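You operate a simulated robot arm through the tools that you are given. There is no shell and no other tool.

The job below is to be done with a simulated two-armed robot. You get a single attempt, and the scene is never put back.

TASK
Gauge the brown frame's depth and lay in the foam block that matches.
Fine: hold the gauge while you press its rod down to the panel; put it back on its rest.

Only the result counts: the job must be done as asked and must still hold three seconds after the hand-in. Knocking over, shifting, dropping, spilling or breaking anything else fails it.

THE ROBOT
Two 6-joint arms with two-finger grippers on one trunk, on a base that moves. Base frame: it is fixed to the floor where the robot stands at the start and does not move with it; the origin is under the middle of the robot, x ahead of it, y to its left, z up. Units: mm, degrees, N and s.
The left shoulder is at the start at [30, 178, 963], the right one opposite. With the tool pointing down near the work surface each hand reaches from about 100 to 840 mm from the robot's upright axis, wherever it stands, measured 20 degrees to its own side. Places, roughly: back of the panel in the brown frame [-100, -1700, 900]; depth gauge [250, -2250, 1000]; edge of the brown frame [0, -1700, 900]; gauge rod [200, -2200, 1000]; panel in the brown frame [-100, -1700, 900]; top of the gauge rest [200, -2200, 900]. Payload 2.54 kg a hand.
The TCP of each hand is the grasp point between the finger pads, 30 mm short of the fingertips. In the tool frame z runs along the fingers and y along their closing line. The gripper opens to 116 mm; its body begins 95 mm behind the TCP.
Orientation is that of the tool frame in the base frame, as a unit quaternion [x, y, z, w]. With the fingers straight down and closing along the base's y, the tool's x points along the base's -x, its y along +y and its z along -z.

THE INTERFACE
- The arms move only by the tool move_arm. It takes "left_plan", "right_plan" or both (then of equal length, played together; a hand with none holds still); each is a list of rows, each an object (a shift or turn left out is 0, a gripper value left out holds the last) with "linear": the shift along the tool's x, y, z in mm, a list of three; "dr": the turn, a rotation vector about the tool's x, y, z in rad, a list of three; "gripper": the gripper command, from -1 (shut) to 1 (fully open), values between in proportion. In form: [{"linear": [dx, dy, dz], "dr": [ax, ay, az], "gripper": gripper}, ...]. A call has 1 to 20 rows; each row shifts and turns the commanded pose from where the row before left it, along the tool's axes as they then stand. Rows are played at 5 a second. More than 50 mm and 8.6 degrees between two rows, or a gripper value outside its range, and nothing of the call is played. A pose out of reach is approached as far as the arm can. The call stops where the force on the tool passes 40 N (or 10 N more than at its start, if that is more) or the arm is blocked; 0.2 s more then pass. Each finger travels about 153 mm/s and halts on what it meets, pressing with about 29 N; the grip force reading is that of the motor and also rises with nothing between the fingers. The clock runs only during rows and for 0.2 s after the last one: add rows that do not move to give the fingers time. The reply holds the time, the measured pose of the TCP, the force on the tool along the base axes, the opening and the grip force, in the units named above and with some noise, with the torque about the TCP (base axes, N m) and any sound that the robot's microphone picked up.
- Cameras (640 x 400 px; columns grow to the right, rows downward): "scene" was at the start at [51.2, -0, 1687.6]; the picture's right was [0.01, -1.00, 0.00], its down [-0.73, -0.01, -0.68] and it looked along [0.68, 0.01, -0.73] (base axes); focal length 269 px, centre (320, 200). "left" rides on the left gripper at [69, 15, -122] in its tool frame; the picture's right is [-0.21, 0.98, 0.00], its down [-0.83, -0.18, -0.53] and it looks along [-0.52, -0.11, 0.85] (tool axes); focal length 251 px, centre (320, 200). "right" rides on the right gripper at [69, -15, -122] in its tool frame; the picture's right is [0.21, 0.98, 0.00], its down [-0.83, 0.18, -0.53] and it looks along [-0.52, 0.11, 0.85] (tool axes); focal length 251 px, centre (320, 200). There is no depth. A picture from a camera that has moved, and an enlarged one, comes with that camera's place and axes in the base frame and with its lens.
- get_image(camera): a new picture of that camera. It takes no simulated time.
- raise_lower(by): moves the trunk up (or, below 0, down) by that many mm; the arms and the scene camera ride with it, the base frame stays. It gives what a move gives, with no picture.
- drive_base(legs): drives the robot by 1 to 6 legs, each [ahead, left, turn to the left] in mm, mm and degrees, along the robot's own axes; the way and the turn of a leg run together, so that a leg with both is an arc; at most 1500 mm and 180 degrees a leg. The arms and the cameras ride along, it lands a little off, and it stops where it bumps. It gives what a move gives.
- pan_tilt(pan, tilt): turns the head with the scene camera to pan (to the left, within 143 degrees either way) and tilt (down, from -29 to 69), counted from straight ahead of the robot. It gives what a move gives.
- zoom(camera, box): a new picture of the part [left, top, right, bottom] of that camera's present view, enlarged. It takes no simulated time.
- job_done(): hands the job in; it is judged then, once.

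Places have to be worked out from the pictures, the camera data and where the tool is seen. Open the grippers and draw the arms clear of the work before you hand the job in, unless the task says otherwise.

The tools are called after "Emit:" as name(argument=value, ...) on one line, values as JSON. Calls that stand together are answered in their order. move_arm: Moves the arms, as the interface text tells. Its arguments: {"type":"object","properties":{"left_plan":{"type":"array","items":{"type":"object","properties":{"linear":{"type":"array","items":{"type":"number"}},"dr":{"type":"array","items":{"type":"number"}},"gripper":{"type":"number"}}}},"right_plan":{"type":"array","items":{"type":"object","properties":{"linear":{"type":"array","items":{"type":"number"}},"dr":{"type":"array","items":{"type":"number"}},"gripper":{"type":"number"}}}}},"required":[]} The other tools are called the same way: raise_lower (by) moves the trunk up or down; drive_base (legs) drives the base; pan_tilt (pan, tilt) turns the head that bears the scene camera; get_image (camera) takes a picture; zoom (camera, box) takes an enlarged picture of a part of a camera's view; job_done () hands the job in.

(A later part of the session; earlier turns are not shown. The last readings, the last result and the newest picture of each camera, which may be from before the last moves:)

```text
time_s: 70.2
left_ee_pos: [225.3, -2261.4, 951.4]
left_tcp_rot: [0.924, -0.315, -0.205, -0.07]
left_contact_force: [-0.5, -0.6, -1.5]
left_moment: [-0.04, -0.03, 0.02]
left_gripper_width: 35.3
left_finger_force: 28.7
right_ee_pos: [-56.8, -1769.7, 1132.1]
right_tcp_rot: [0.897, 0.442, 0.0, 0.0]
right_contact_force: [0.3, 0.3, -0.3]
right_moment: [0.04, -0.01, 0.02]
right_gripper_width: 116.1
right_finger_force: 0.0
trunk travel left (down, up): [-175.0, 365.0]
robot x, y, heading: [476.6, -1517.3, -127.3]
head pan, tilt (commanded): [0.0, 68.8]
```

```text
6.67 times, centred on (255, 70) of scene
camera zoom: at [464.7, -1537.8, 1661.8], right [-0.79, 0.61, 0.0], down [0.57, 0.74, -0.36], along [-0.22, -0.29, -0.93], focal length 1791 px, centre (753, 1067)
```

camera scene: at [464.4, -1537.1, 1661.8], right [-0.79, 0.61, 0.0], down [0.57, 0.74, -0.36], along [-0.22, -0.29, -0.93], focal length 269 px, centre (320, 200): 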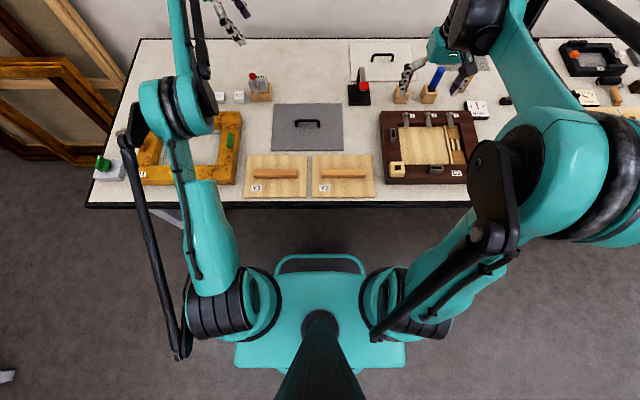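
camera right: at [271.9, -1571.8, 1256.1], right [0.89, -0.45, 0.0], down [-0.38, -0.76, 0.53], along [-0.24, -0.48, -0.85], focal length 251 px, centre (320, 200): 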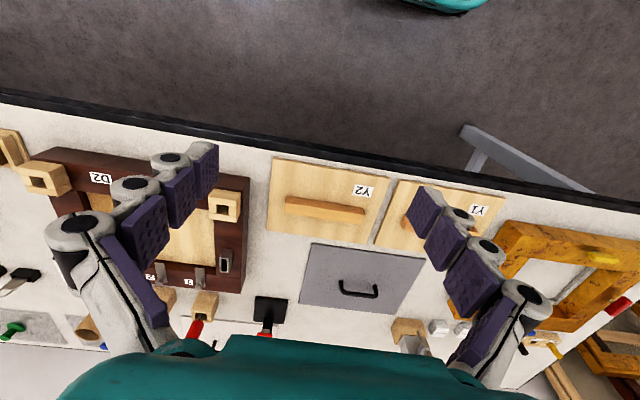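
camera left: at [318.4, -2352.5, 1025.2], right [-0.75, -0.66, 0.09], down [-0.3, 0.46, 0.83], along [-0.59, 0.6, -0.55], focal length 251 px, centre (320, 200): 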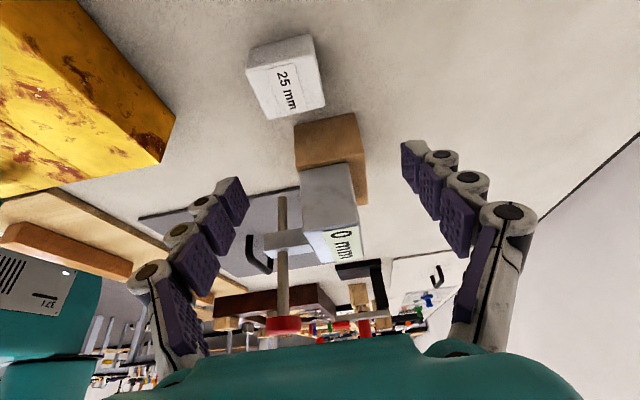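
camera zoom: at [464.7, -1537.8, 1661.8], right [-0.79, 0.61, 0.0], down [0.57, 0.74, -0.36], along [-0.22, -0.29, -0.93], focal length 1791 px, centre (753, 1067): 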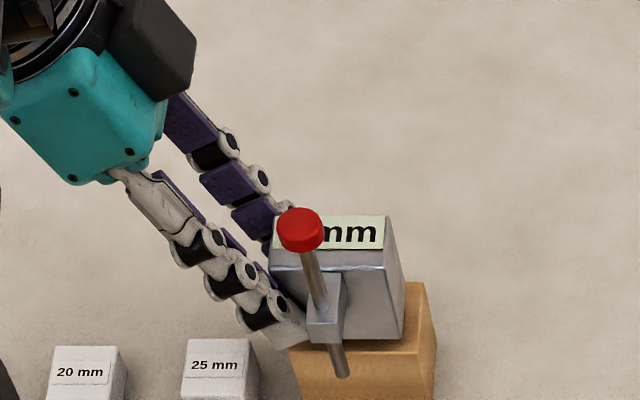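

The gauge hangs steady in the new grip (35.3 mm, 29 N). I lift it about 110 mm and draw it back toward me.

Emit:
move_arm(left_plan=[{"linear": [-2.1, 0, -4.5]}, {"linear": [-4.2, 0, -9.1]}, {"linear": [-6.3, 0, -13.6]}, {"linear": [-8.45, 0, -18.1]}, {"linear": [-8.45, 0, -18.1]}, {"linear": [-8.45, 0, -18.1]}, {"linear": [-6.3, 0, -13.6]}, {"linear": [-2.1, -8, -4.5]}, {"linear": [0, -18, 0]}, {"linear": [0, -26, 0]}, {"linear": [0, -30, 0]}, {"linear": [0, -30, 0]}, {"linear": [0, -30, 0]}, {"linear": [0, -26, 0]}, {"linear": [0, -18, 0]}, {"linear": [0, -8, 0]}, {}])

Emit:
get_image(camera="left")

Emit:
get_image(camera="scene")

```text
time_s: 73.8
left_ee_pos: [343.3, -2107.8, 1062.0]
left_tcp_rot: [0.924, -0.315, -0.205, -0.071]
left_contact_force: [0.1, 0.7, -1.8]
left_moment: [-0.01, -0.05, 0.04]
left_gripper_width: 35.3
left_finger_force: 28.8
right_ee_pos: [-56.9, -1768.9, 1133.1]
right_tcp_rot: [0.897, 0.442, 0.0, 0.0]
right_contact_force: [0.2, 0.8, -0.7]
right_moment: [0.04, 0.02, -0.02]
right_gripper_width: 115.8
right_finger_force: 0.1
trunk travel left (down, up): [-175.0, 365.0]
robot x, y, heading: [483.0, -1514.2, -127.1]
head pan, tilt (commanded): [0.0, 68.8]
```

```text
taken
camera left: at [424.2, -2189.3, 1141.3], right [-0.75, -0.66, 0.09], down [-0.3, 0.46, 0.83], along [-0.59, 0.6, -0.55], focal length 251 px, centre (320, 200)
```

left: 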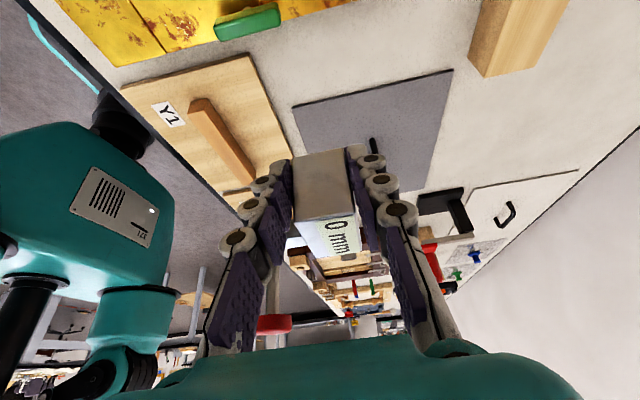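

```text
taken
camera scene: at [464.7, -1537.8, 1661.8], right [-0.79, 0.61, 0.0], down [0.57, 0.74, -0.36], along [-0.22, -0.29, -0.93], focal length 269 px, centre (320, 200)
```

scene: 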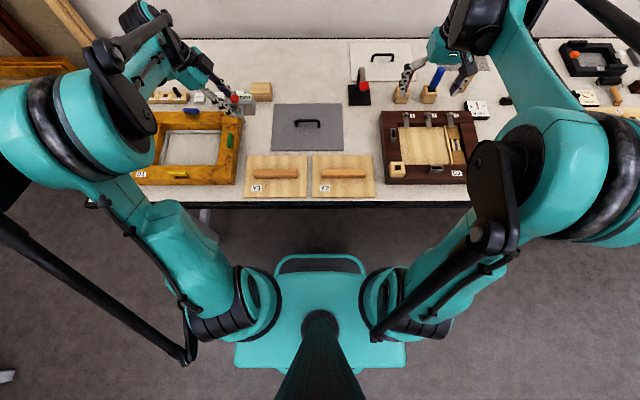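

The gauge is clear of everything. I now turn the hand 90° counter-clockwise about the vertical so the rod will face right and the palm lean toward me.

Emit:
move_arm(left_plan=[{"dr": [-0.0277, 0, -0.0594]}, {"dr": [-0.0554, 0, -0.1187]}, {"dr": [-0.0554, 0, -0.1187]}, {"dr": [-0.0554, 0, -0.1187]}, {"dr": [-0.0554, 0, -0.1187]}, {"dr": [-0.0554, 0, -0.1187]}, {"dr": [-0.0554, 0, -0.1187]}, {"dr": [-0.0554, 0, -0.1187]}, {"dr": [-0.0554, 0, -0.1187]}, {"dr": [-0.0554, 0, -0.1187]}, {"dr": [-0.0554, 0, -0.1187]}, {"dr": [-0.0554, 0, -0.1187]}, {"dr": [-0.0274, 0, -0.0587]}, {}])

Emit:
get_image(camera="left")

Emit:
get_image(camera="scene")

```text
time_s: 76.8
left_ee_pos: [343.9, -2106.7, 1061.3]
left_tcp_rot: [0.876, 0.432, -0.194, 0.096]
left_contact_force: [0.0, 0.3, -1.4]
left_moment: [0.03, -0.02, 0.01]
left_gripper_width: 34.9
left_finger_force: 29.1
right_ee_pos: [-57.3, -1768.4, 1132.9]
right_tcp_rot: [0.897, 0.442, 0.0, 0.0]
right_contact_force: [-0.8, 0.7, 0.6]
right_moment: [0.03, -0.01, -0.03]
right_gripper_width: 115.8
right_finger_force: 0.1
trunk travel left (down, up): [-175.0, 365.0]
robot x, y, heading: [482.1, -1515.2, -127.1]
head pan, tilt (commanded): [0.0, 68.8]
```

```text
taken
camera left: at [424.8, -2026.2, 1141.2], right [0.66, -0.75, 0.09], down [-0.46, -0.3, 0.83], along [-0.6, -0.59, -0.55], focal length 251 px, centre (320, 200)
```

left: 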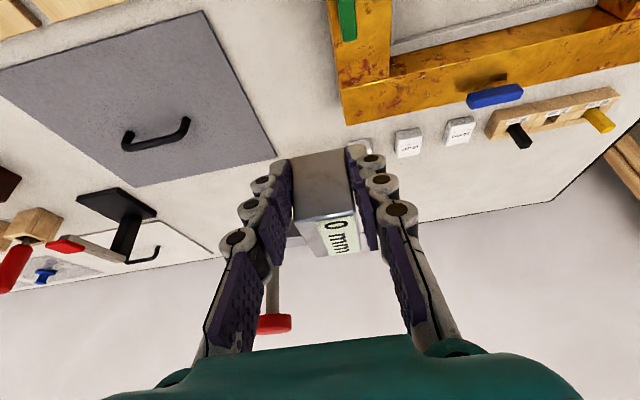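

```text
taken
camera scene: at [464.8, -1537.7, 1661.8], right [-0.79, 0.61, 0.0], down [0.57, 0.74, -0.36], along [-0.22, -0.29, -0.93], focal length 269 px, centre (320, 200)
```

scene: 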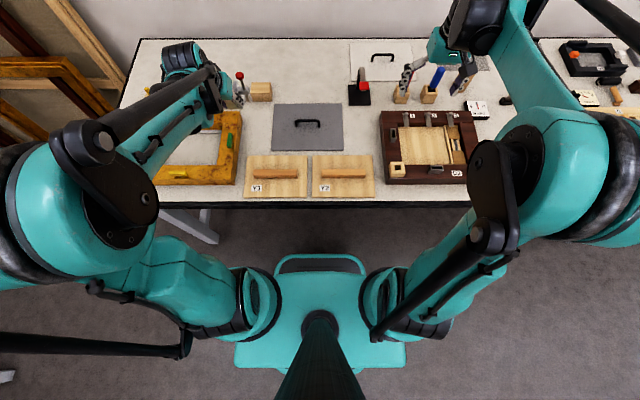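

The gauge is now turned, rod to the right. I drive back 56 and right 294 so the left rail lies ahead in the middle of both arms.

Emit:
drive_base(legs=[[-56, 0, 0], [0, -294, 0]])

Emit:
get_image(camera="scene")

Emit:
get_image(camera="left")

```text
time_s: 79.4
left_ee_pos: [139.2, -1879.6, 1061.2]
left_tcp_rot: [0.877, 0.43, -0.194, 0.096]
left_contact_force: [0.8, 0.0, -1.4]
left_moment: [0.06, -0.03, 0.0]
left_gripper_width: 35.0
left_finger_force: 29.4
right_ee_pos: [-260.6, -1541.2, 1133.9]
right_tcp_rot: [0.898, 0.441, -0.001, 0.0]
right_contact_force: [-0.1, -0.2, -0.3]
right_moment: [0.0, -0.01, -0.01]
right_gripper_width: 116.3
right_finger_force: 0.0
trunk travel left (down, up): [-175.0, 365.0]
robot x, y, heading: [278.3, -1287.7, -127.8]
head pan, tilt (commanded): [0.0, 68.8]
```

```text
taken
camera scene: at [261.2, -1310.6, 1661.8], right [-0.79, 0.61, 0.0], down [0.57, 0.74, -0.36], along [-0.22, -0.29, -0.93], focal length 269 px, centre (320, 200)
```

scene: 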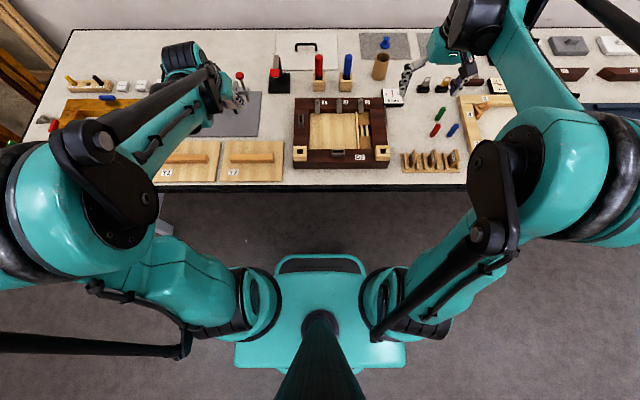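

```text
taken
camera left: at [221.0, -1799.5, 1141.4], right [0.65, -0.75, 0.09], down [-0.46, -0.3, 0.83], along [-0.6, -0.59, -0.55], focal length 251 px, centre (320, 200)
```

left: 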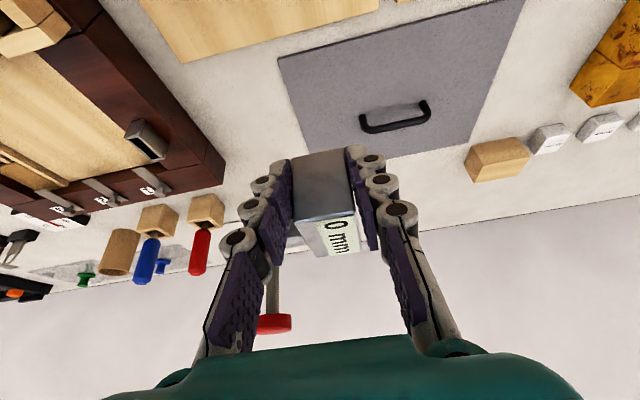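

I enlarge the frame in the scene view to fix the rail gap in this new stance.

Emit:
zoom(camera="scene", box=[282, 90, 362, 175])

Emit:
zoom(camera="scene", box=[190, 60, 300, 140])

```text
4.71 times, centred on (322, 132) of scene
camera zoom: at [261.2, -1310.6, 1661.8], right [-0.79, 0.61, 0.0], down [0.57, 0.74, -0.36], along [-0.22, -0.29, -0.93], focal length 1264 px, centre (311, 518)
```

zoom: 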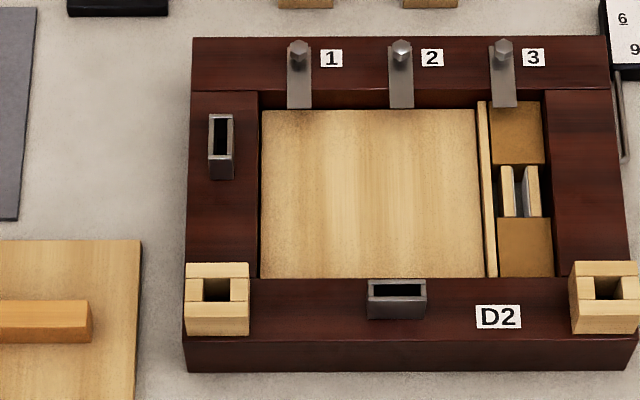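

```text
5.00 times, centred on (245, 100) of scene
camera zoom: at [261.2, -1310.6, 1661.8], right [-0.79, 0.61, 0.0], down [0.57, 0.74, -0.36], along [-0.22, -0.29, -0.93], focal length 1343 px, centre (695, 700)
```

zoom: 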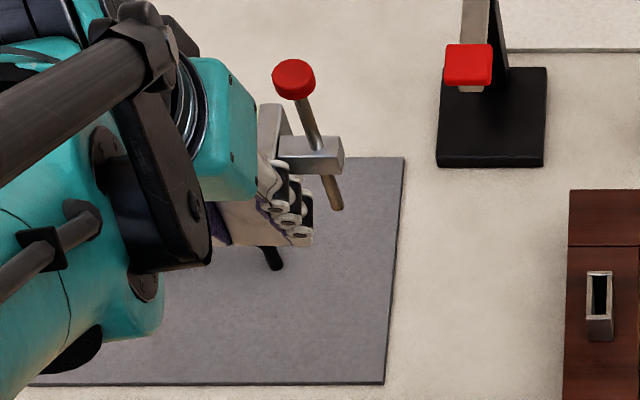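

The rail gap's reference corner computes to about (3, -1707), so the TCP must go to about (11, -1726). I carry the gauge there at its present height (about 44 mm back and 197 mm to the right).

Emit:
move_arm(left_plan=[{"linear": [2, -9.8, -0.93]}, {"linear": [4, -19.7, -1.86]}, {"linear": [6, -29.5, -2.79]}, {"linear": [8, -39.3, -3.72]}, {"linear": [8, -39.3, -3.72]}, {"linear": [6, -29.5, -2.79]}, {"linear": [4, -19.7, -1.86]}, {"linear": [2, -9.8, -0.93]}, {}])

Emit:
get_image(camera="left")

Emit:
get_image(camera="scene")

Emit:
get_image(camera="right")

```text
time_s: 81.4
left_ee_pos: [11.7, -1725.0, 1061.2]
left_tcp_rot: [0.877, 0.43, -0.194, 0.095]
left_contact_force: [-0.5, 0.1, -1.3]
left_moment: [0.01, -0.02, 0.0]
left_gripper_width: 35.0
left_finger_force: 29.0
right_ee_pos: [-259.6, -1542.3, 1132.8]
right_tcp_rot: [0.897, 0.441, 0.0, 0.0]
right_contact_force: [0.3, -0.6, 0.6]
right_moment: [0.01, 0.0, -0.03]
right_gripper_width: 115.8
right_finger_force: 0.0
trunk travel left (down, up): [-175.0, 365.0]
robot x, y, heading: [276.2, -1291.7, -127.6]
head pan, tilt (commanded): [0.0, 68.8]
```

```text
taken
camera left: at [93.1, -1644.7, 1141.1], right [0.65, -0.75, 0.09], down [-0.46, -0.3, 0.83], along [-0.6, -0.59, -0.55], focal length 251 px, centre (320, 200)
```

left: 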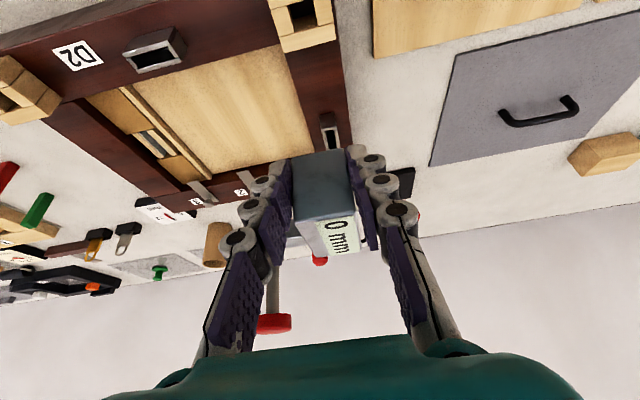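

```text
taken
camera scene: at [262.3, -1311.3, 1661.8], right [-0.79, 0.61, 0.0], down [0.57, 0.74, -0.36], along [-0.22, -0.29, -0.93], focal length 269 px, centre (320, 200)
```

scene: 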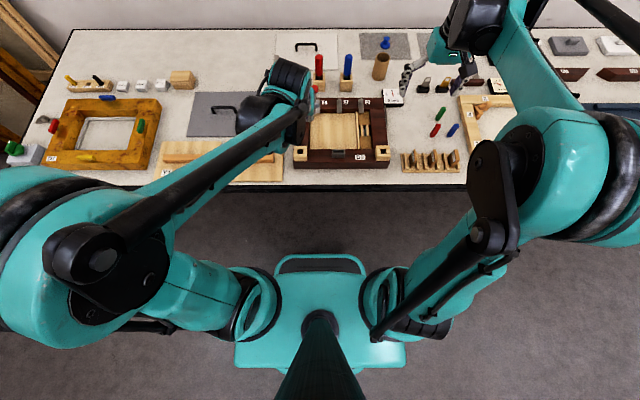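

```text
taken
camera right: at [-229.7, -1478.8, 1256.0], right [0.91, -0.43, 0.0], down [-0.36, -0.77, 0.53], along [-0.23, -0.48, -0.85], focal length 251 px, centre (320, 200)
```

right: 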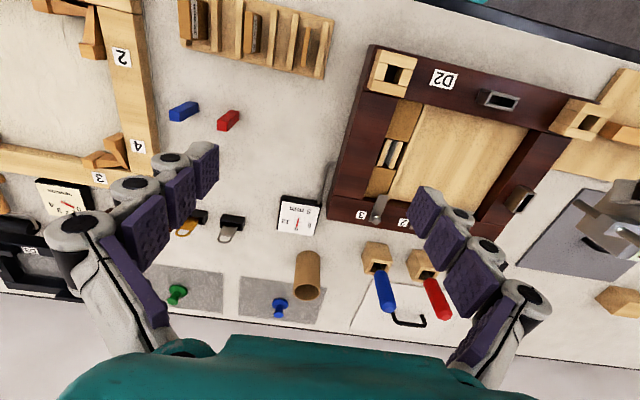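

The gauge hangs above the left rail. I enlarge the left and right hand views to check how it lines up with the gap between block and sleeve.

Emit:
zoom(camera="left", box=[220, 0, 420, 200])

Emit:
zoom(camera="right", box=[470, 60, 640, 290])

Emit:
zoom(camera="scene", box=[260, 60, 340, 180])

```text
2.00 times, centred on (320, 100) of left
camera zoom: at [93.1, -1644.7, 1141.1], right [0.65, -0.75, 0.09], down [-0.46, -0.3, 0.83], along [-0.6, -0.59, -0.55], focal length 503 px, centre (320, 400)
```

zoom: 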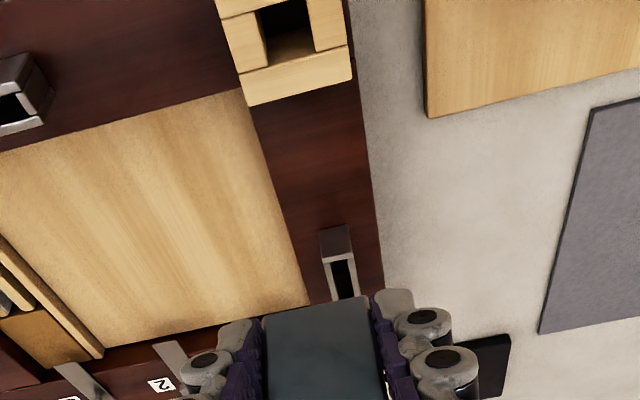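

```text
1.74 times, centred on (555, 175) of right
camera zoom: at [-229.7, -1478.8, 1256.0], right [0.91, -0.43, 0.0], down [-0.36, -0.77, 0.53], along [-0.23, -0.48, -0.85], focal length 437 px, centre (-89, 244)
```

zoom: 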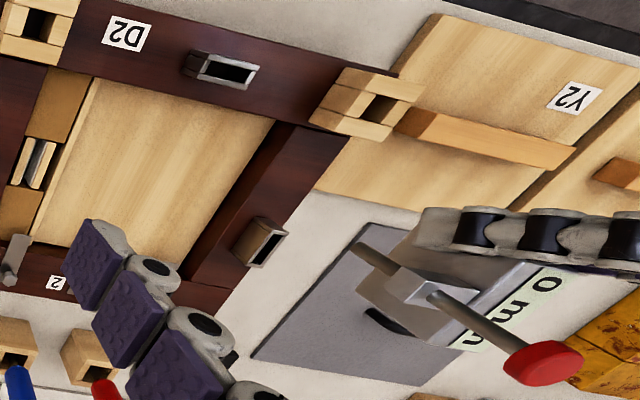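

```text
3.33 times, centred on (300, 120) of scene
camera zoom: at [262.3, -1311.3, 1661.8], right [-0.79, 0.61, 0.0], down [0.57, 0.74, -0.36], along [-0.22, -0.29, -0.93], focal length 895 px, centre (387, 467)
```

zoom: 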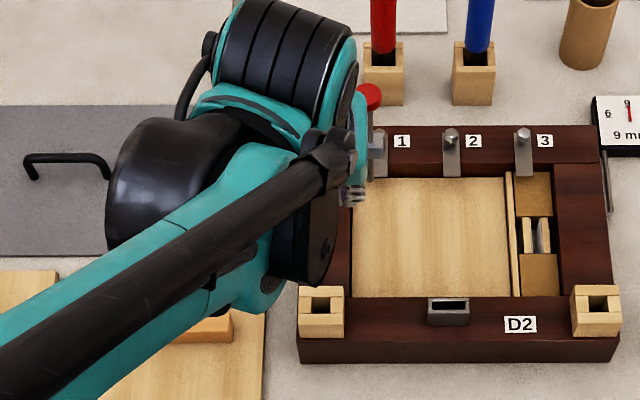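

All views agree: the gap runs from about 14 mm before to 79 mm beyond the inner corner, and the gauge's middle is at about 44 mm, its face 1 mm from the inner edge. I shift 1 mm ahead and lower 90 mm of the remaining 117 mm, then look again.

Emit:
move_arm(left_plan=[{"linear": [3.7, 0, 8.2]}, {"linear": [7.4, 0, 16.4]}, {"linear": [7.4, 0, 16.4]}, {"linear": [7.4, 0, 16.4]}, {"linear": [7.4, 0, 16.4]}, {"linear": [3.5, 0, 8.3]}, {}])

Emit:
get_image(camera="left")

Emit:
zoom(camera="right", box=[470, 60, 640, 290])

Emit:
zoom(camera="scene", box=[270, 80, 350, 180])

```text
time_s: 83.0
left_ee_pos: [10.0, -1725.6, 969.9]
left_tcp_rot: [0.876, 0.43, -0.194, 0.096]
left_contact_force: [0.2, -0.2, 0.1]
left_moment: [0.01, -0.01, 0.01]
left_gripper_width: 35.1
left_finger_force: 29.1
right_ee_pos: [-259.1, -1541.4, 1132.3]
right_tcp_rot: [0.898, 0.441, 0.0, -0.001]
right_contact_force: [0.2, 0.6, -0.5]
right_moment: [-0.02, -0.02, -0.02]
right_gripper_width: 116.0
right_finger_force: 0.0
trunk travel left (down, up): [-175.0, 365.0]
robot x, y, heading: [272.8, -1294.7, -127.4]
head pan, tilt (commanded): [0.0, 68.8]
```

```text
taken
camera left: at [92.1, -1645.8, 1050.8], right [0.65, -0.75, 0.09], down [-0.46, -0.3, 0.83], along [-0.6, -0.59, -0.55], focal length 251 px, centre (320, 200)
```

left: 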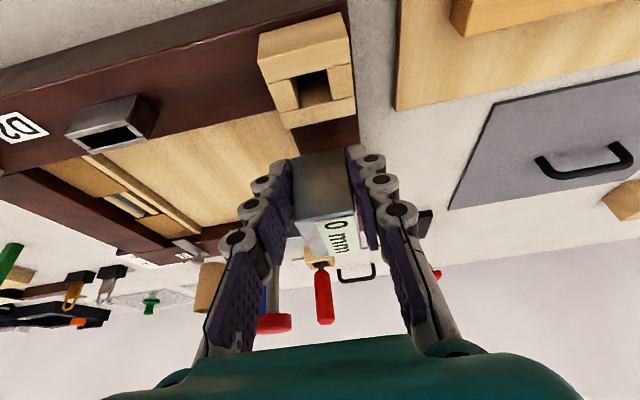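

```text
1.74 times, centred on (555, 175) of right
camera zoom: at [-229.7, -1478.7, 1256.0], right [0.91, -0.43, 0.0], down [-0.36, -0.77, 0.53], along [-0.23, -0.48, -0.85], focal length 437 px, centre (-89, 244)
```

zoom: 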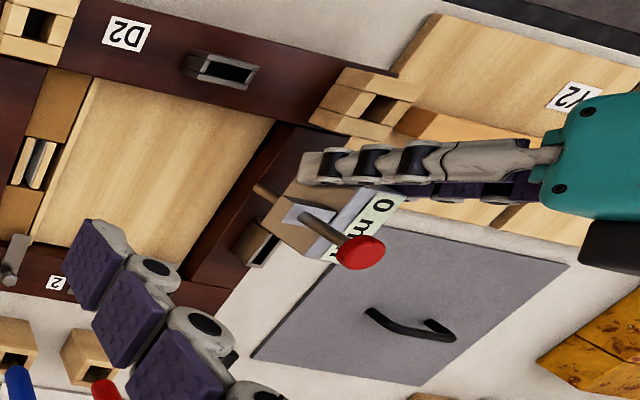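

```text
4.00 times, centred on (310, 130) of scene
camera zoom: at [262.3, -1311.2, 1661.8], right [-0.79, 0.61, 0.0], down [0.57, 0.74, -0.36], along [-0.22, -0.29, -0.93], focal length 1074 px, centre (360, 480)
```

zoom: 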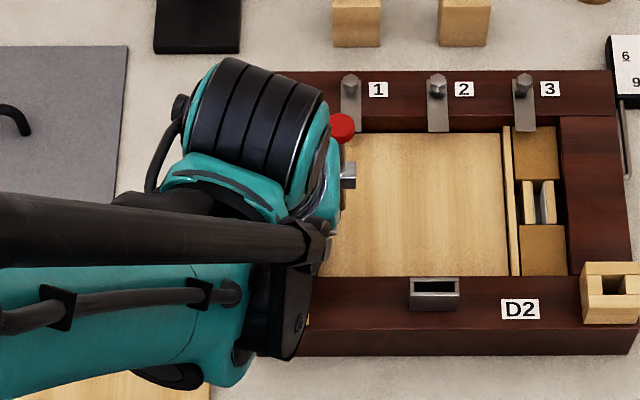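

The gauge is about 27 mm above the rail, still clear. I hold it there and ready the right hand: fingers shut, turned 90° counter-clockwise and leaned 30° palm-right, so its camera also looks onto the gauge.

Emit:
move_arm(right_plan=[{"dr": [0, 0, -0.131], "gripper": 0}, {"dr": [0, 0, -0.131], "gripper": -0.6}, {"dr": [0, 0, -0.131], "gripper": -1}, {"dr": [0, 0, -0.131]}, {"dr": [0, 0, -0.131]}, {"dr": [0, 0, -0.131]}, {"dr": [0, 0, -0.131]}, {"dr": [0, 0, -0.131]}, {"dr": [0, 0, -0.131]}, {"dr": [0, 0, -0.131]}, {"dr": [0, 0, -0.131]}, {"dr": [0, 0, -0.13]}, {"dr": [0, -0.105, 0]}, {"dr": [0, -0.105, 0]}, {"dr": [0, -0.105, 0]}, {"dr": [0, -0.105, 0]}, {"dr": [0, -0.104, 0]}, {}])

Emit:
get_image(camera="right")

Emit:
get_image(camera="scene")

```text
time_s: 86.8
left_ee_pos: [11.0, -1726.1, 971.5]
left_tcp_rot: [0.876, 0.431, -0.194, 0.096]
left_contact_force: [0.1, -0.5, -1.9]
left_moment: [0.03, -0.05, -0.03]
left_gripper_width: 35.0
left_finger_force: 28.7
right_ee_pos: [-259.0, -1542.4, 1134.0]
right_tcp_rot: [0.31, 0.914, -0.084, 0.247]
right_contact_force: [-0.4, 0.5, -0.7]
right_moment: [0.02, 0.01, 0.0]
right_gripper_width: 0.0
right_finger_force: 28.8
trunk travel left (down, up): [-175.0, 365.0]
robot x, y, heading: [276.5, -1291.6, -127.5]
head pan, tilt (commanded): [0.0, 68.8]
```

```text
taken
camera right: at [-364.5, -1481.0, 1205.4], right [0.45, 0.89, -0.11], down [0.47, -0.13, 0.88], along [0.76, -0.44, -0.47], focal length 251 px, centre (320, 200)
```

right: 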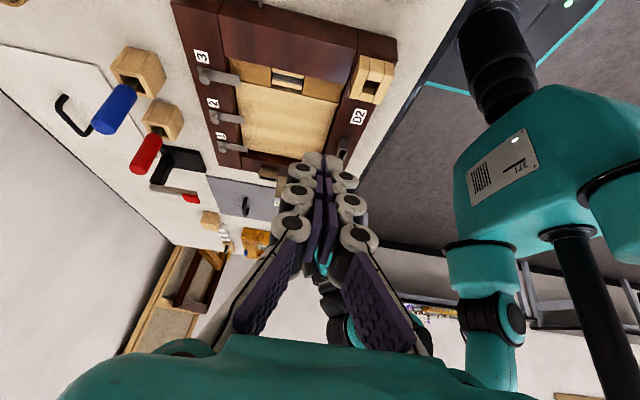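

```text
taken
camera scene: at [262.9, -1311.4, 1661.8], right [-0.79, 0.61, 0.0], down [0.57, 0.74, -0.36], along [-0.22, -0.29, -0.93], focal length 269 px, centre (320, 200)
```

scene: 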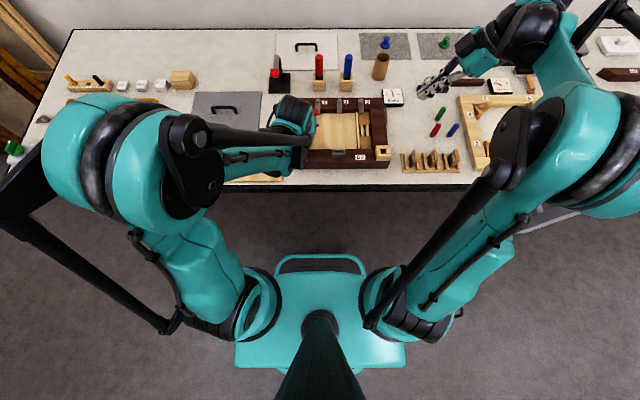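

The right hand is ready and clear. I lower the gauge another 21 mm towards the rail and read the force.

Emit:
move_arm(left_plan=[{"linear": [3, 0, 6.5]}, {"linear": [3, 0, 6.5]}, {"linear": [2.8, 0, 6.1]}, {}])

Emit:
get_image(camera="left")

Emit:
zoom(camera="right", box=[180, 100, 400, 240])

```text
time_s: 87.8
left_ee_pos: [10.5, -1726.1, 950.4]
left_tcp_rot: [0.877, 0.429, -0.194, 0.094]
left_contact_force: [-0.3, 0.6, -2.1]
left_moment: [0.01, -0.04, -0.01]
left_gripper_width: 35.1
left_finger_force: 28.4
right_ee_pos: [-260.6, -1540.8, 1133.1]
right_tcp_rot: [0.311, 0.915, -0.083, 0.245]
right_contact_force: [0.5, 0.7, 0.0]
right_moment: [-0.03, 0.0, 0.03]
right_gripper_width: 0.1
right_finger_force: 28.4
trunk travel left (down, up): [-175.0, 365.0]
robot x, y, heading: [277.2, -1294.5, -127.4]
head pan, tilt (commanded): [0.0, 68.8]
```

```text
taken
camera left: at [91.8, -1645.9, 1030.1], right [0.65, -0.75, 0.09], down [-0.46, -0.3, 0.83], along [-0.6, -0.59, -0.55], focal length 251 px, centre (320, 200)
```

left: 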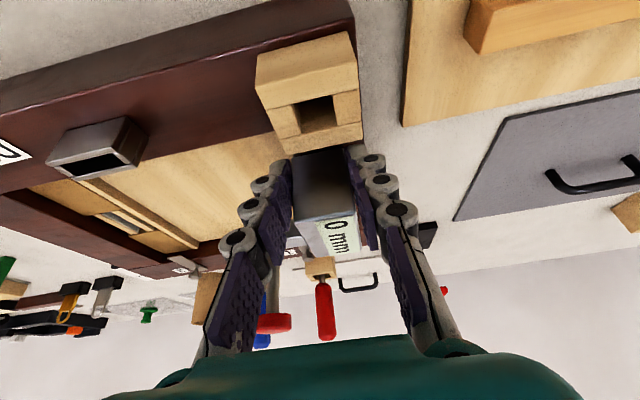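

```text
2.86 times, centred on (290, 170) of right
camera zoom: at [-364.9, -1480.9, 1205.3], right [0.45, 0.89, -0.11], down [0.47, -0.13, 0.88], along [0.76, -0.44, -0.47], focal length 718 px, centre (406, 286)
```

zoom: 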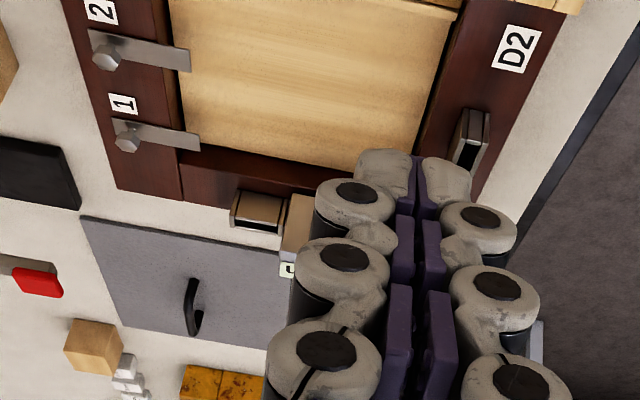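

The right fingers hide the gauge from their own camera. I shift the right hand 90 mm ahead so the camera looks past the fingers at the rail and gauge.

Emit:
move_arm(right_plan=[{"linear": [0, -30, 0]}, {"linear": [0, -40, 0]}, {"linear": [0, -30, 0]}, {}])

Emit:
get_image(camera="right")

Emit:
zoom(camera="right", box=[320, 90, 480, 210])

```text
time_s: 88.8
left_ee_pos: [10.8, -1726.3, 950.9]
left_tcp_rot: [0.876, 0.431, -0.194, 0.096]
left_contact_force: [-0.6, -0.1, -0.5]
left_moment: [0.03, 0.02, -0.01]
left_gripper_width: 35.1
left_finger_force: 28.5
right_ee_pos: [-320.9, -1622.3, 1134.2]
right_tcp_rot: [0.31, 0.915, -0.083, 0.245]
right_contact_force: [0.0, 0.0, 0.4]
right_moment: [-0.03, 0.02, 0.01]
right_gripper_width: 0.0
right_finger_force: 28.7
trunk travel left (down, up): [-175.0, 365.0]
robot x, y, heading: [278.3, -1287.6, -127.7]
head pan, tilt (commanded): [0.0, 68.8]
```

```text
taken
camera right: at [-425.7, -1560.8, 1206.5], right [0.45, 0.89, -0.11], down [0.47, -0.13, 0.88], along [0.76, -0.44, -0.47], focal length 251 px, centre (320, 200)
```

right: 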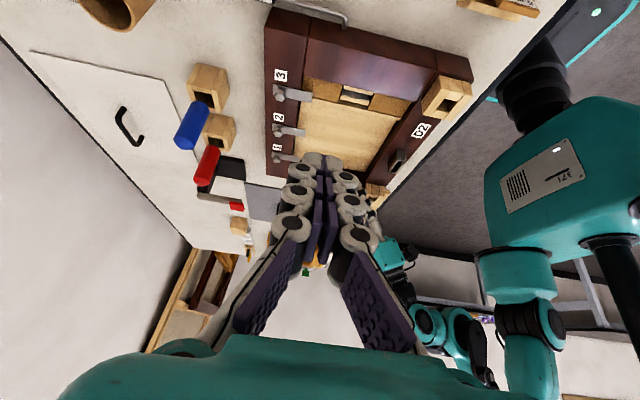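

```text
3.33 times, centred on (400, 150) of right
camera zoom: at [-425.7, -1560.8, 1206.5], right [0.45, 0.89, -0.11], down [0.47, -0.13, 0.88], along [0.76, -0.44, -0.47], focal length 838 px, centre (53, 367)
```

zoom: 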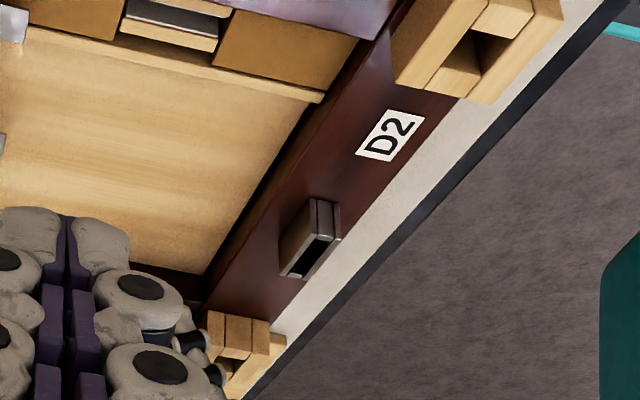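

The gauge is still behind the fingers; I move the right hand back toward me 200 mm so that it appears on the other side of them.

Emit:
move_arm(right_plan=[{"linear": [0, 45, 0]}, {"linear": [0, 45, 0]}, {"linear": [0, 45, 0]}, {"linear": [0, 45, 0]}, {"linear": [0, 20, 0]}, {}])

Emit:
get_image(camera="right")

Emit:
zoom(camera="right", box=[180, 90, 340, 210])

```text
time_s: 90.2
left_ee_pos: [8.9, -1726.3, 950.7]
left_tcp_rot: [0.876, 0.431, -0.194, 0.096]
left_contact_force: [-0.7, 0.0, -1.6]
left_moment: [0.05, -0.03, 0.01]
left_gripper_width: 34.9
left_finger_force: 29.2
right_ee_pos: [-200.5, -1462.4, 1133.3]
right_tcp_rot: [0.31, 0.915, -0.082, 0.245]
right_contact_force: [-0.8, -0.4, 0.2]
right_moment: [-0.03, -0.01, 0.02]
right_gripper_width: 0.0
right_finger_force: 29.1
trunk travel left (down, up): [-175.0, 365.0]
robot x, y, heading: [278.0, -1292.2, -127.6]
head pan, tilt (commanded): [0.0, 68.8]
```

```text
taken
camera right: at [-305.0, -1401.8, 1205.0], right [0.45, 0.89, -0.11], down [0.47, -0.13, 0.88], along [0.76, -0.44, -0.47], focal length 251 px, centre (320, 200)
```

right: 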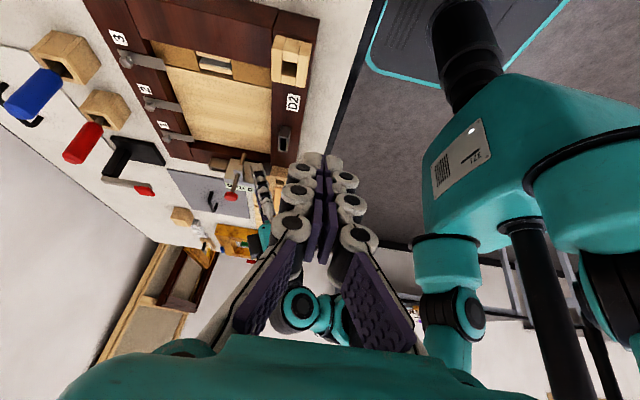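

```text
3.33 times, centred on (260, 150) of right
camera zoom: at [-305.0, -1401.8, 1205.0], right [0.45, 0.89, -0.11], down [0.47, -0.13, 0.88], along [0.76, -0.44, -0.47], focal length 838 px, centre (520, 367)
```

zoom: 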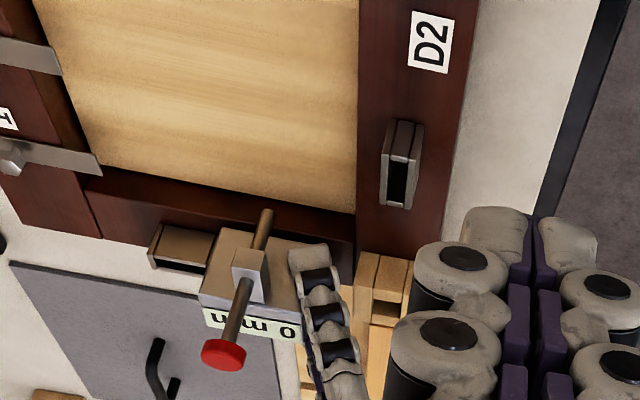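

Now the right camera shows the gauge clearly, poised over the left rail between the metal sleeve and the wooden block, rod inside the frame. I lower in small steps to feel the rail.

Emit:
move_arm(left_plan=[{"linear": [0.63, 0, 1.36]}, {"linear": [0.63, 0, 1.36]}, {"linear": [0.63, 0, 1.36]}, {}])

Emit:
zoom(camera="right", box=[200, 120, 300, 195])

```text
time_s: 91.2
left_ee_pos: [11.2, -1725.8, 946.3]
left_tcp_rot: [0.876, 0.431, -0.194, 0.096]
left_contact_force: [-0.8, 0.9, -0.7]
left_moment: [0.01, -0.02, -0.04]
left_gripper_width: 35.1
left_finger_force: 28.7
right_ee_pos: [-199.5, -1462.6, 1132.5]
right_tcp_rot: [0.31, 0.915, -0.084, 0.245]
right_contact_force: [-0.2, 0.5, 0.2]
right_moment: [0.01, -0.02, 0.0]
right_gripper_width: 0.1
right_finger_force: 28.8
trunk travel left (down, up): [-175.0, 365.0]
robot x, y, heading: [273.3, -1289.7, -127.4]
head pan, tilt (commanded): [0.0, 68.8]
```

```text
5.33 times, centred on (250, 158) of right
camera zoom: at [-305.0, -1401.9, 1205.1], right [0.45, 0.89, -0.11], down [0.47, -0.13, 0.88], along [0.76, -0.44, -0.47], focal length 1341 px, centre (693, 427)
```

zoom: 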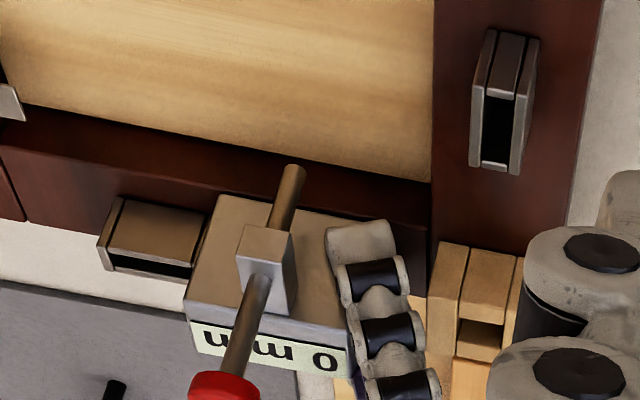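

The gauge's lower front edge lines up with the rail's inner edge, with a small gap to the sleeve. I lower 1 mm at a time.

Emit:
move_arm(left_plan=[{"linear": [0.42, 0, 0.91]}, {"linear": [0.3, 0, 0.64]}, {}])

```text
time_s: 92.0
left_ee_pos: [11.6, -1726.8, 945.1]
left_tcp_rot: [0.876, 0.43, -0.195, 0.097]
left_contact_force: [-0.9, -2.6, 5.8]
left_moment: [-0.2, 0.32, 0.03]
left_gripper_width: 35.1
left_finger_force: 28.8
right_ee_pos: [-200.3, -1462.7, 1132.9]
right_tcp_rot: [0.311, 0.914, -0.084, 0.246]
right_contact_force: [0.3, -0.8, 0.0]
right_moment: [-0.01, -0.01, 0.02]
right_gripper_width: 0.0
right_finger_force: 28.6
trunk travel left (down, up): [-175.0, 365.0]
robot x, y, heading: [277.1, -1289.5, -127.6]
head pan, tilt (commanded): [0.0, 68.8]
```

Contact: 5.8 N upward, so the gauge touches the rail. I press it 0.5 mm firmer to seat it fully and look from the right.

Emit:
move_arm(left_plan=[{"linear": [0.21, 0, 0.45]}, {}])

Emit:
zoom(camera="right", box=[200, 120, 300, 195])

Emit:
zoom(camera="left", box=[220, 100, 420, 270])

```text
time_s: 92.6
left_ee_pos: [11.0, -1726.1, 945.8]
left_tcp_rot: [0.876, 0.431, -0.195, 0.096]
left_contact_force: [-2.5, -3.7, 17.6]
left_moment: [-0.4, 0.29, 0.02]
left_gripper_width: 35.0
left_finger_force: 29.2
right_ee_pos: [-198.9, -1460.4, 1132.8]
right_tcp_rot: [0.311, 0.915, -0.084, 0.244]
right_contact_force: [-0.6, -0.3, -0.4]
right_moment: [-0.03, 0.0, 0.0]
right_gripper_width: 0.0
right_finger_force: 28.5
trunk travel left (down, up): [-175.0, 365.0]
robot x, y, heading: [275.2, -1287.2, -127.5]
head pan, tilt (commanded): [0.0, 68.8]
```

```text
5.33 times, centred on (250, 158) of right
camera zoom: at [-304.5, -1401.2, 1205.5], right [0.45, 0.89, -0.11], down [0.47, -0.13, 0.88], along [0.76, -0.44, -0.47], focal length 1341 px, centre (693, 427)
```

zoom: 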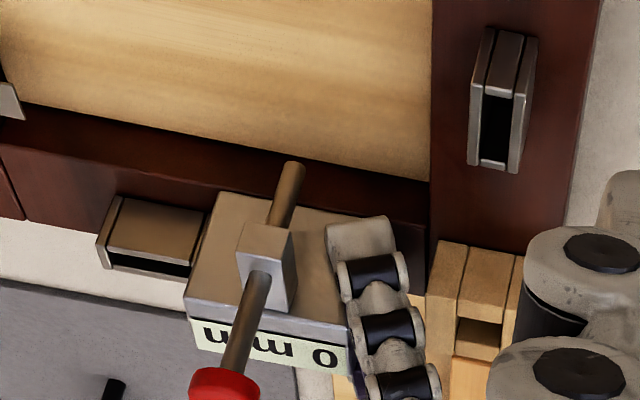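

```text
2.35 times, centred on (320, 185) of left
camera zoom: at [92.3, -1645.8, 1024.2], right [0.65, -0.75, 0.09], down [-0.46, -0.3, 0.83], along [-0.6, -0.59, -0.54], focal length 592 px, centre (320, 235)
```

zoom: 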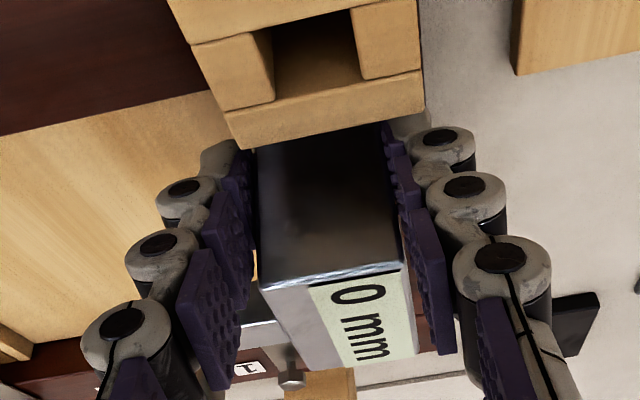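

The gauge is seated at the height expected (TCP z 942.6). Now I measure where the knob stands, in the right camera's view.

Emit:
zoom(camera="right", box=[190, 135, 290, 210])

Emit:
zoom(camera="scene", box=[280, 80, 380, 150])

```text
5.33 times, centred on (240, 172) of right
camera zoom: at [-304.5, -1401.2, 1205.5], right [0.45, 0.89, -0.11], down [0.47, -0.13, 0.88], along [0.76, -0.44, -0.47], focal length 1341 px, centre (747, 347)
```

zoom: 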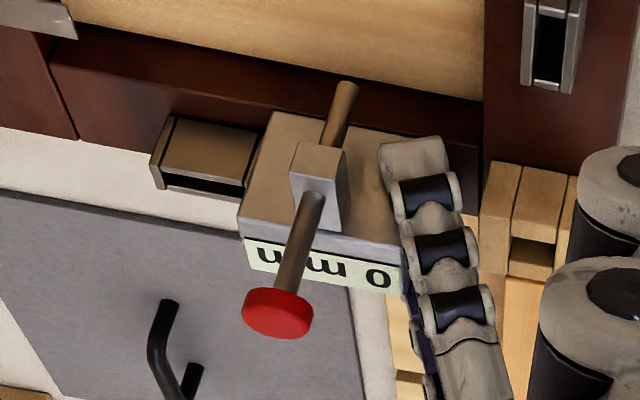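

```text
5.71 times, centred on (330, 115) of scene
camera zoom: at [262.9, -1310.2, 1662.0], right [-0.79, 0.61, 0.0], down [0.57, 0.74, -0.36], along [-0.22, -0.29, -0.93], focal length 1535 px, centre (263, 686)
```

zoom: 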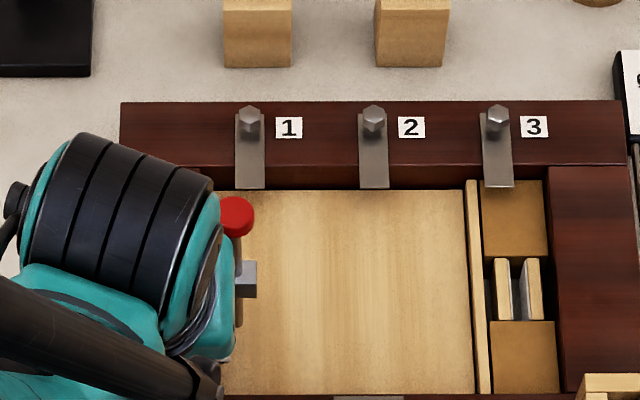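

Both views put the knob top at about (-44, -1731, 1005). I bring the shut right fingers toward it: first 118 mm ahead, then 230 mm left at the present height, stopping about 50 mm short.

Emit:
move_arm(right_plan=[{"linear": [0, -39.2, 0]}, {"linear": [0, -39.2, 0]}, {"linear": [0, -39.3, 0]}, {"linear": [-33.1, 0, 19.3]}, {"linear": [-33.1, 0, 19.3]}, {"linear": [-33.1, 0, 19.3]}, {"linear": [-33.1, 0, 19.3]}, {"linear": [-33.1, 0, 19.3]}, {"linear": [-33.1, 0, 19.3]}, {}])

Emit:
get_image(camera="right")

Emit:
get_image(camera="scene")

Emit:
get_image(camera="left")

```text
time_s: 94.8
left_ee_pos: [10.9, -1727.7, 943.5]
left_tcp_rot: [0.877, 0.429, -0.195, 0.095]
left_contact_force: [-0.1, -0.3, 1.8]
left_moment: [0.01, 0.02, 0.03]
left_gripper_width: 35.1
left_finger_force: 28.9
right_ee_pos: [-88.4, -1696.4, 1132.8]
right_tcp_rot: [0.31, 0.915, -0.084, 0.245]
right_contact_force: [0.0, 0.1, -0.8]
right_moment: [0.08, 0.0, 0.0]
right_gripper_width: 0.1
right_finger_force: 28.7
trunk travel left (down, up): [-175.0, 365.0]
robot x, y, heading: [277.7, -1289.1, -127.7]
head pan, tilt (commanded): [0.0, 68.8]
```

```text
taken
camera right: at [-193.5, -1634.9, 1204.4], right [0.45, 0.89, -0.11], down [0.47, -0.13, 0.88], along [0.76, -0.44, -0.47], focal length 251 px, centre (320, 200)
```

right: 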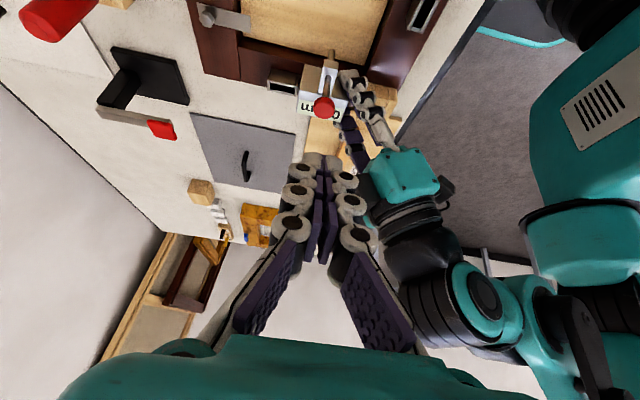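

```text
taken
camera scene: at [262.1, -1310.9, 1661.8], right [-0.79, 0.61, 0.0], down [0.57, 0.74, -0.36], along [-0.22, -0.29, -0.93], focal length 269 px, centre (320, 200)
```

scene: 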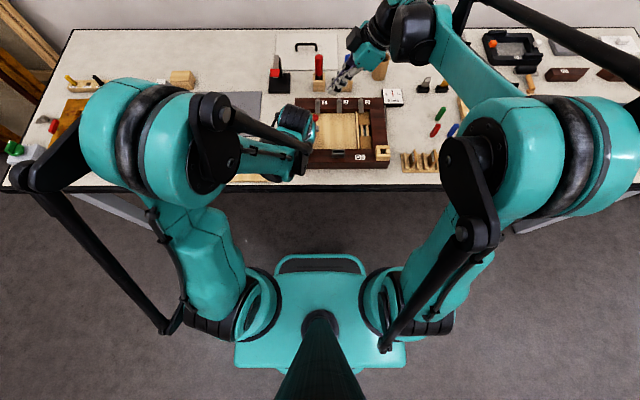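

```text
taken
camera left: at [92.2, -1646.0, 1023.8], right [0.65, -0.75, 0.09], down [-0.46, -0.3, 0.83], along [-0.6, -0.59, -0.55], focal length 251 px, centre (320, 200)
```

left: 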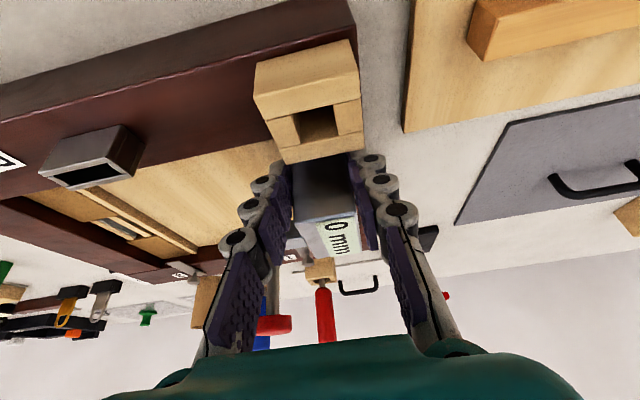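

The knob lies straight ahead of the right fingertips in view; the left hand's contact eased to 1.8 N as the base settled. I move the right hand over the knob and down to about 20 mm above it, then check clearance.

Emit:
move_arm(right_plan=[{"linear": [-22.2, 0, 12.9]}, {"linear": [-22.2, 0, 13]}, {"linear": [10, 0, 17.3]}, {"linear": [10, 0, 17.3]}, {"linear": [10, 0, 17.2]}, {}])

Emit:
get_image(camera="right")

Emit:
zoom(camera="scene", box=[270, 30, 400, 140])

Emit:
get_image(camera="left")

```text
time_s: 96.2
left_ee_pos: [11.3, -1726.7, 944.2]
left_tcp_rot: [0.876, 0.431, -0.194, 0.096]
left_contact_force: [-0.4, -0.4, 1.7]
left_moment: [0.05, -0.02, 0.0]
left_gripper_width: 35.2
left_finger_force: 29.4
right_ee_pos: [-46.7, -1728.2, 1071.7]
right_tcp_rot: [0.311, 0.914, -0.084, 0.246]
right_contact_force: [0.2, 0.6, -0.3]
right_moment: [0.01, 0.01, 0.0]
right_gripper_width: 0.1
right_finger_force: 28.8
trunk travel left (down, up): [-175.0, 365.0]
robot x, y, heading: [278.5, -1289.6, -127.5]
head pan, tilt (commanded): [0.0, 68.8]
```

```text
taken
camera right: at [-152.0, -1667.0, 1144.1], right [0.45, 0.89, -0.11], down [0.47, -0.13, 0.88], along [0.76, -0.44, -0.47], focal length 251 px, centre (320, 200)
```

right: 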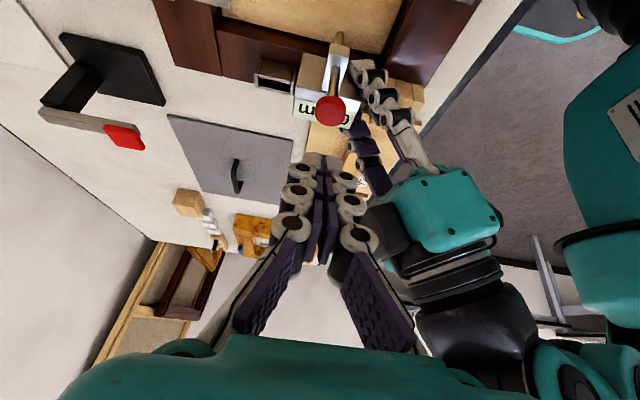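

```text
3.64 times, centred on (335, 85) of scene
camera zoom: at [262.3, -1311.1, 1661.8], right [-0.79, 0.61, 0.0], down [0.57, 0.74, -0.36], along [-0.22, -0.29, -0.93], focal length 977 px, centre (266, 618)
```

zoom: 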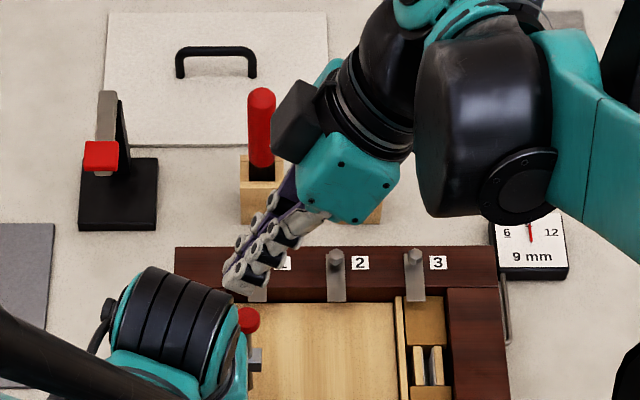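

```text
taken
camera left: at [92.2, -1646.1, 1023.7], right [0.65, -0.75, 0.09], down [-0.46, -0.3, 0.83], along [-0.6, -0.59, -0.55], focal length 251 px, centre (320, 200)
```

left: 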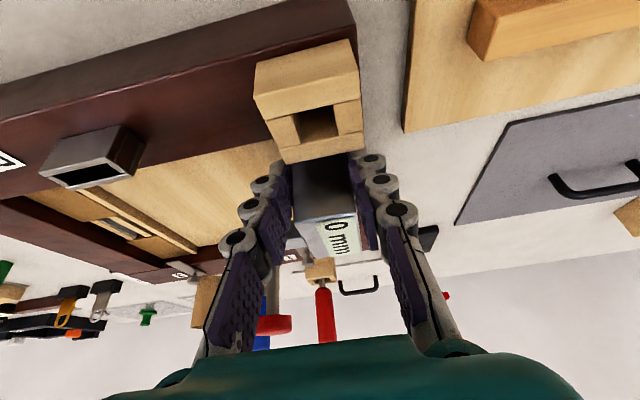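

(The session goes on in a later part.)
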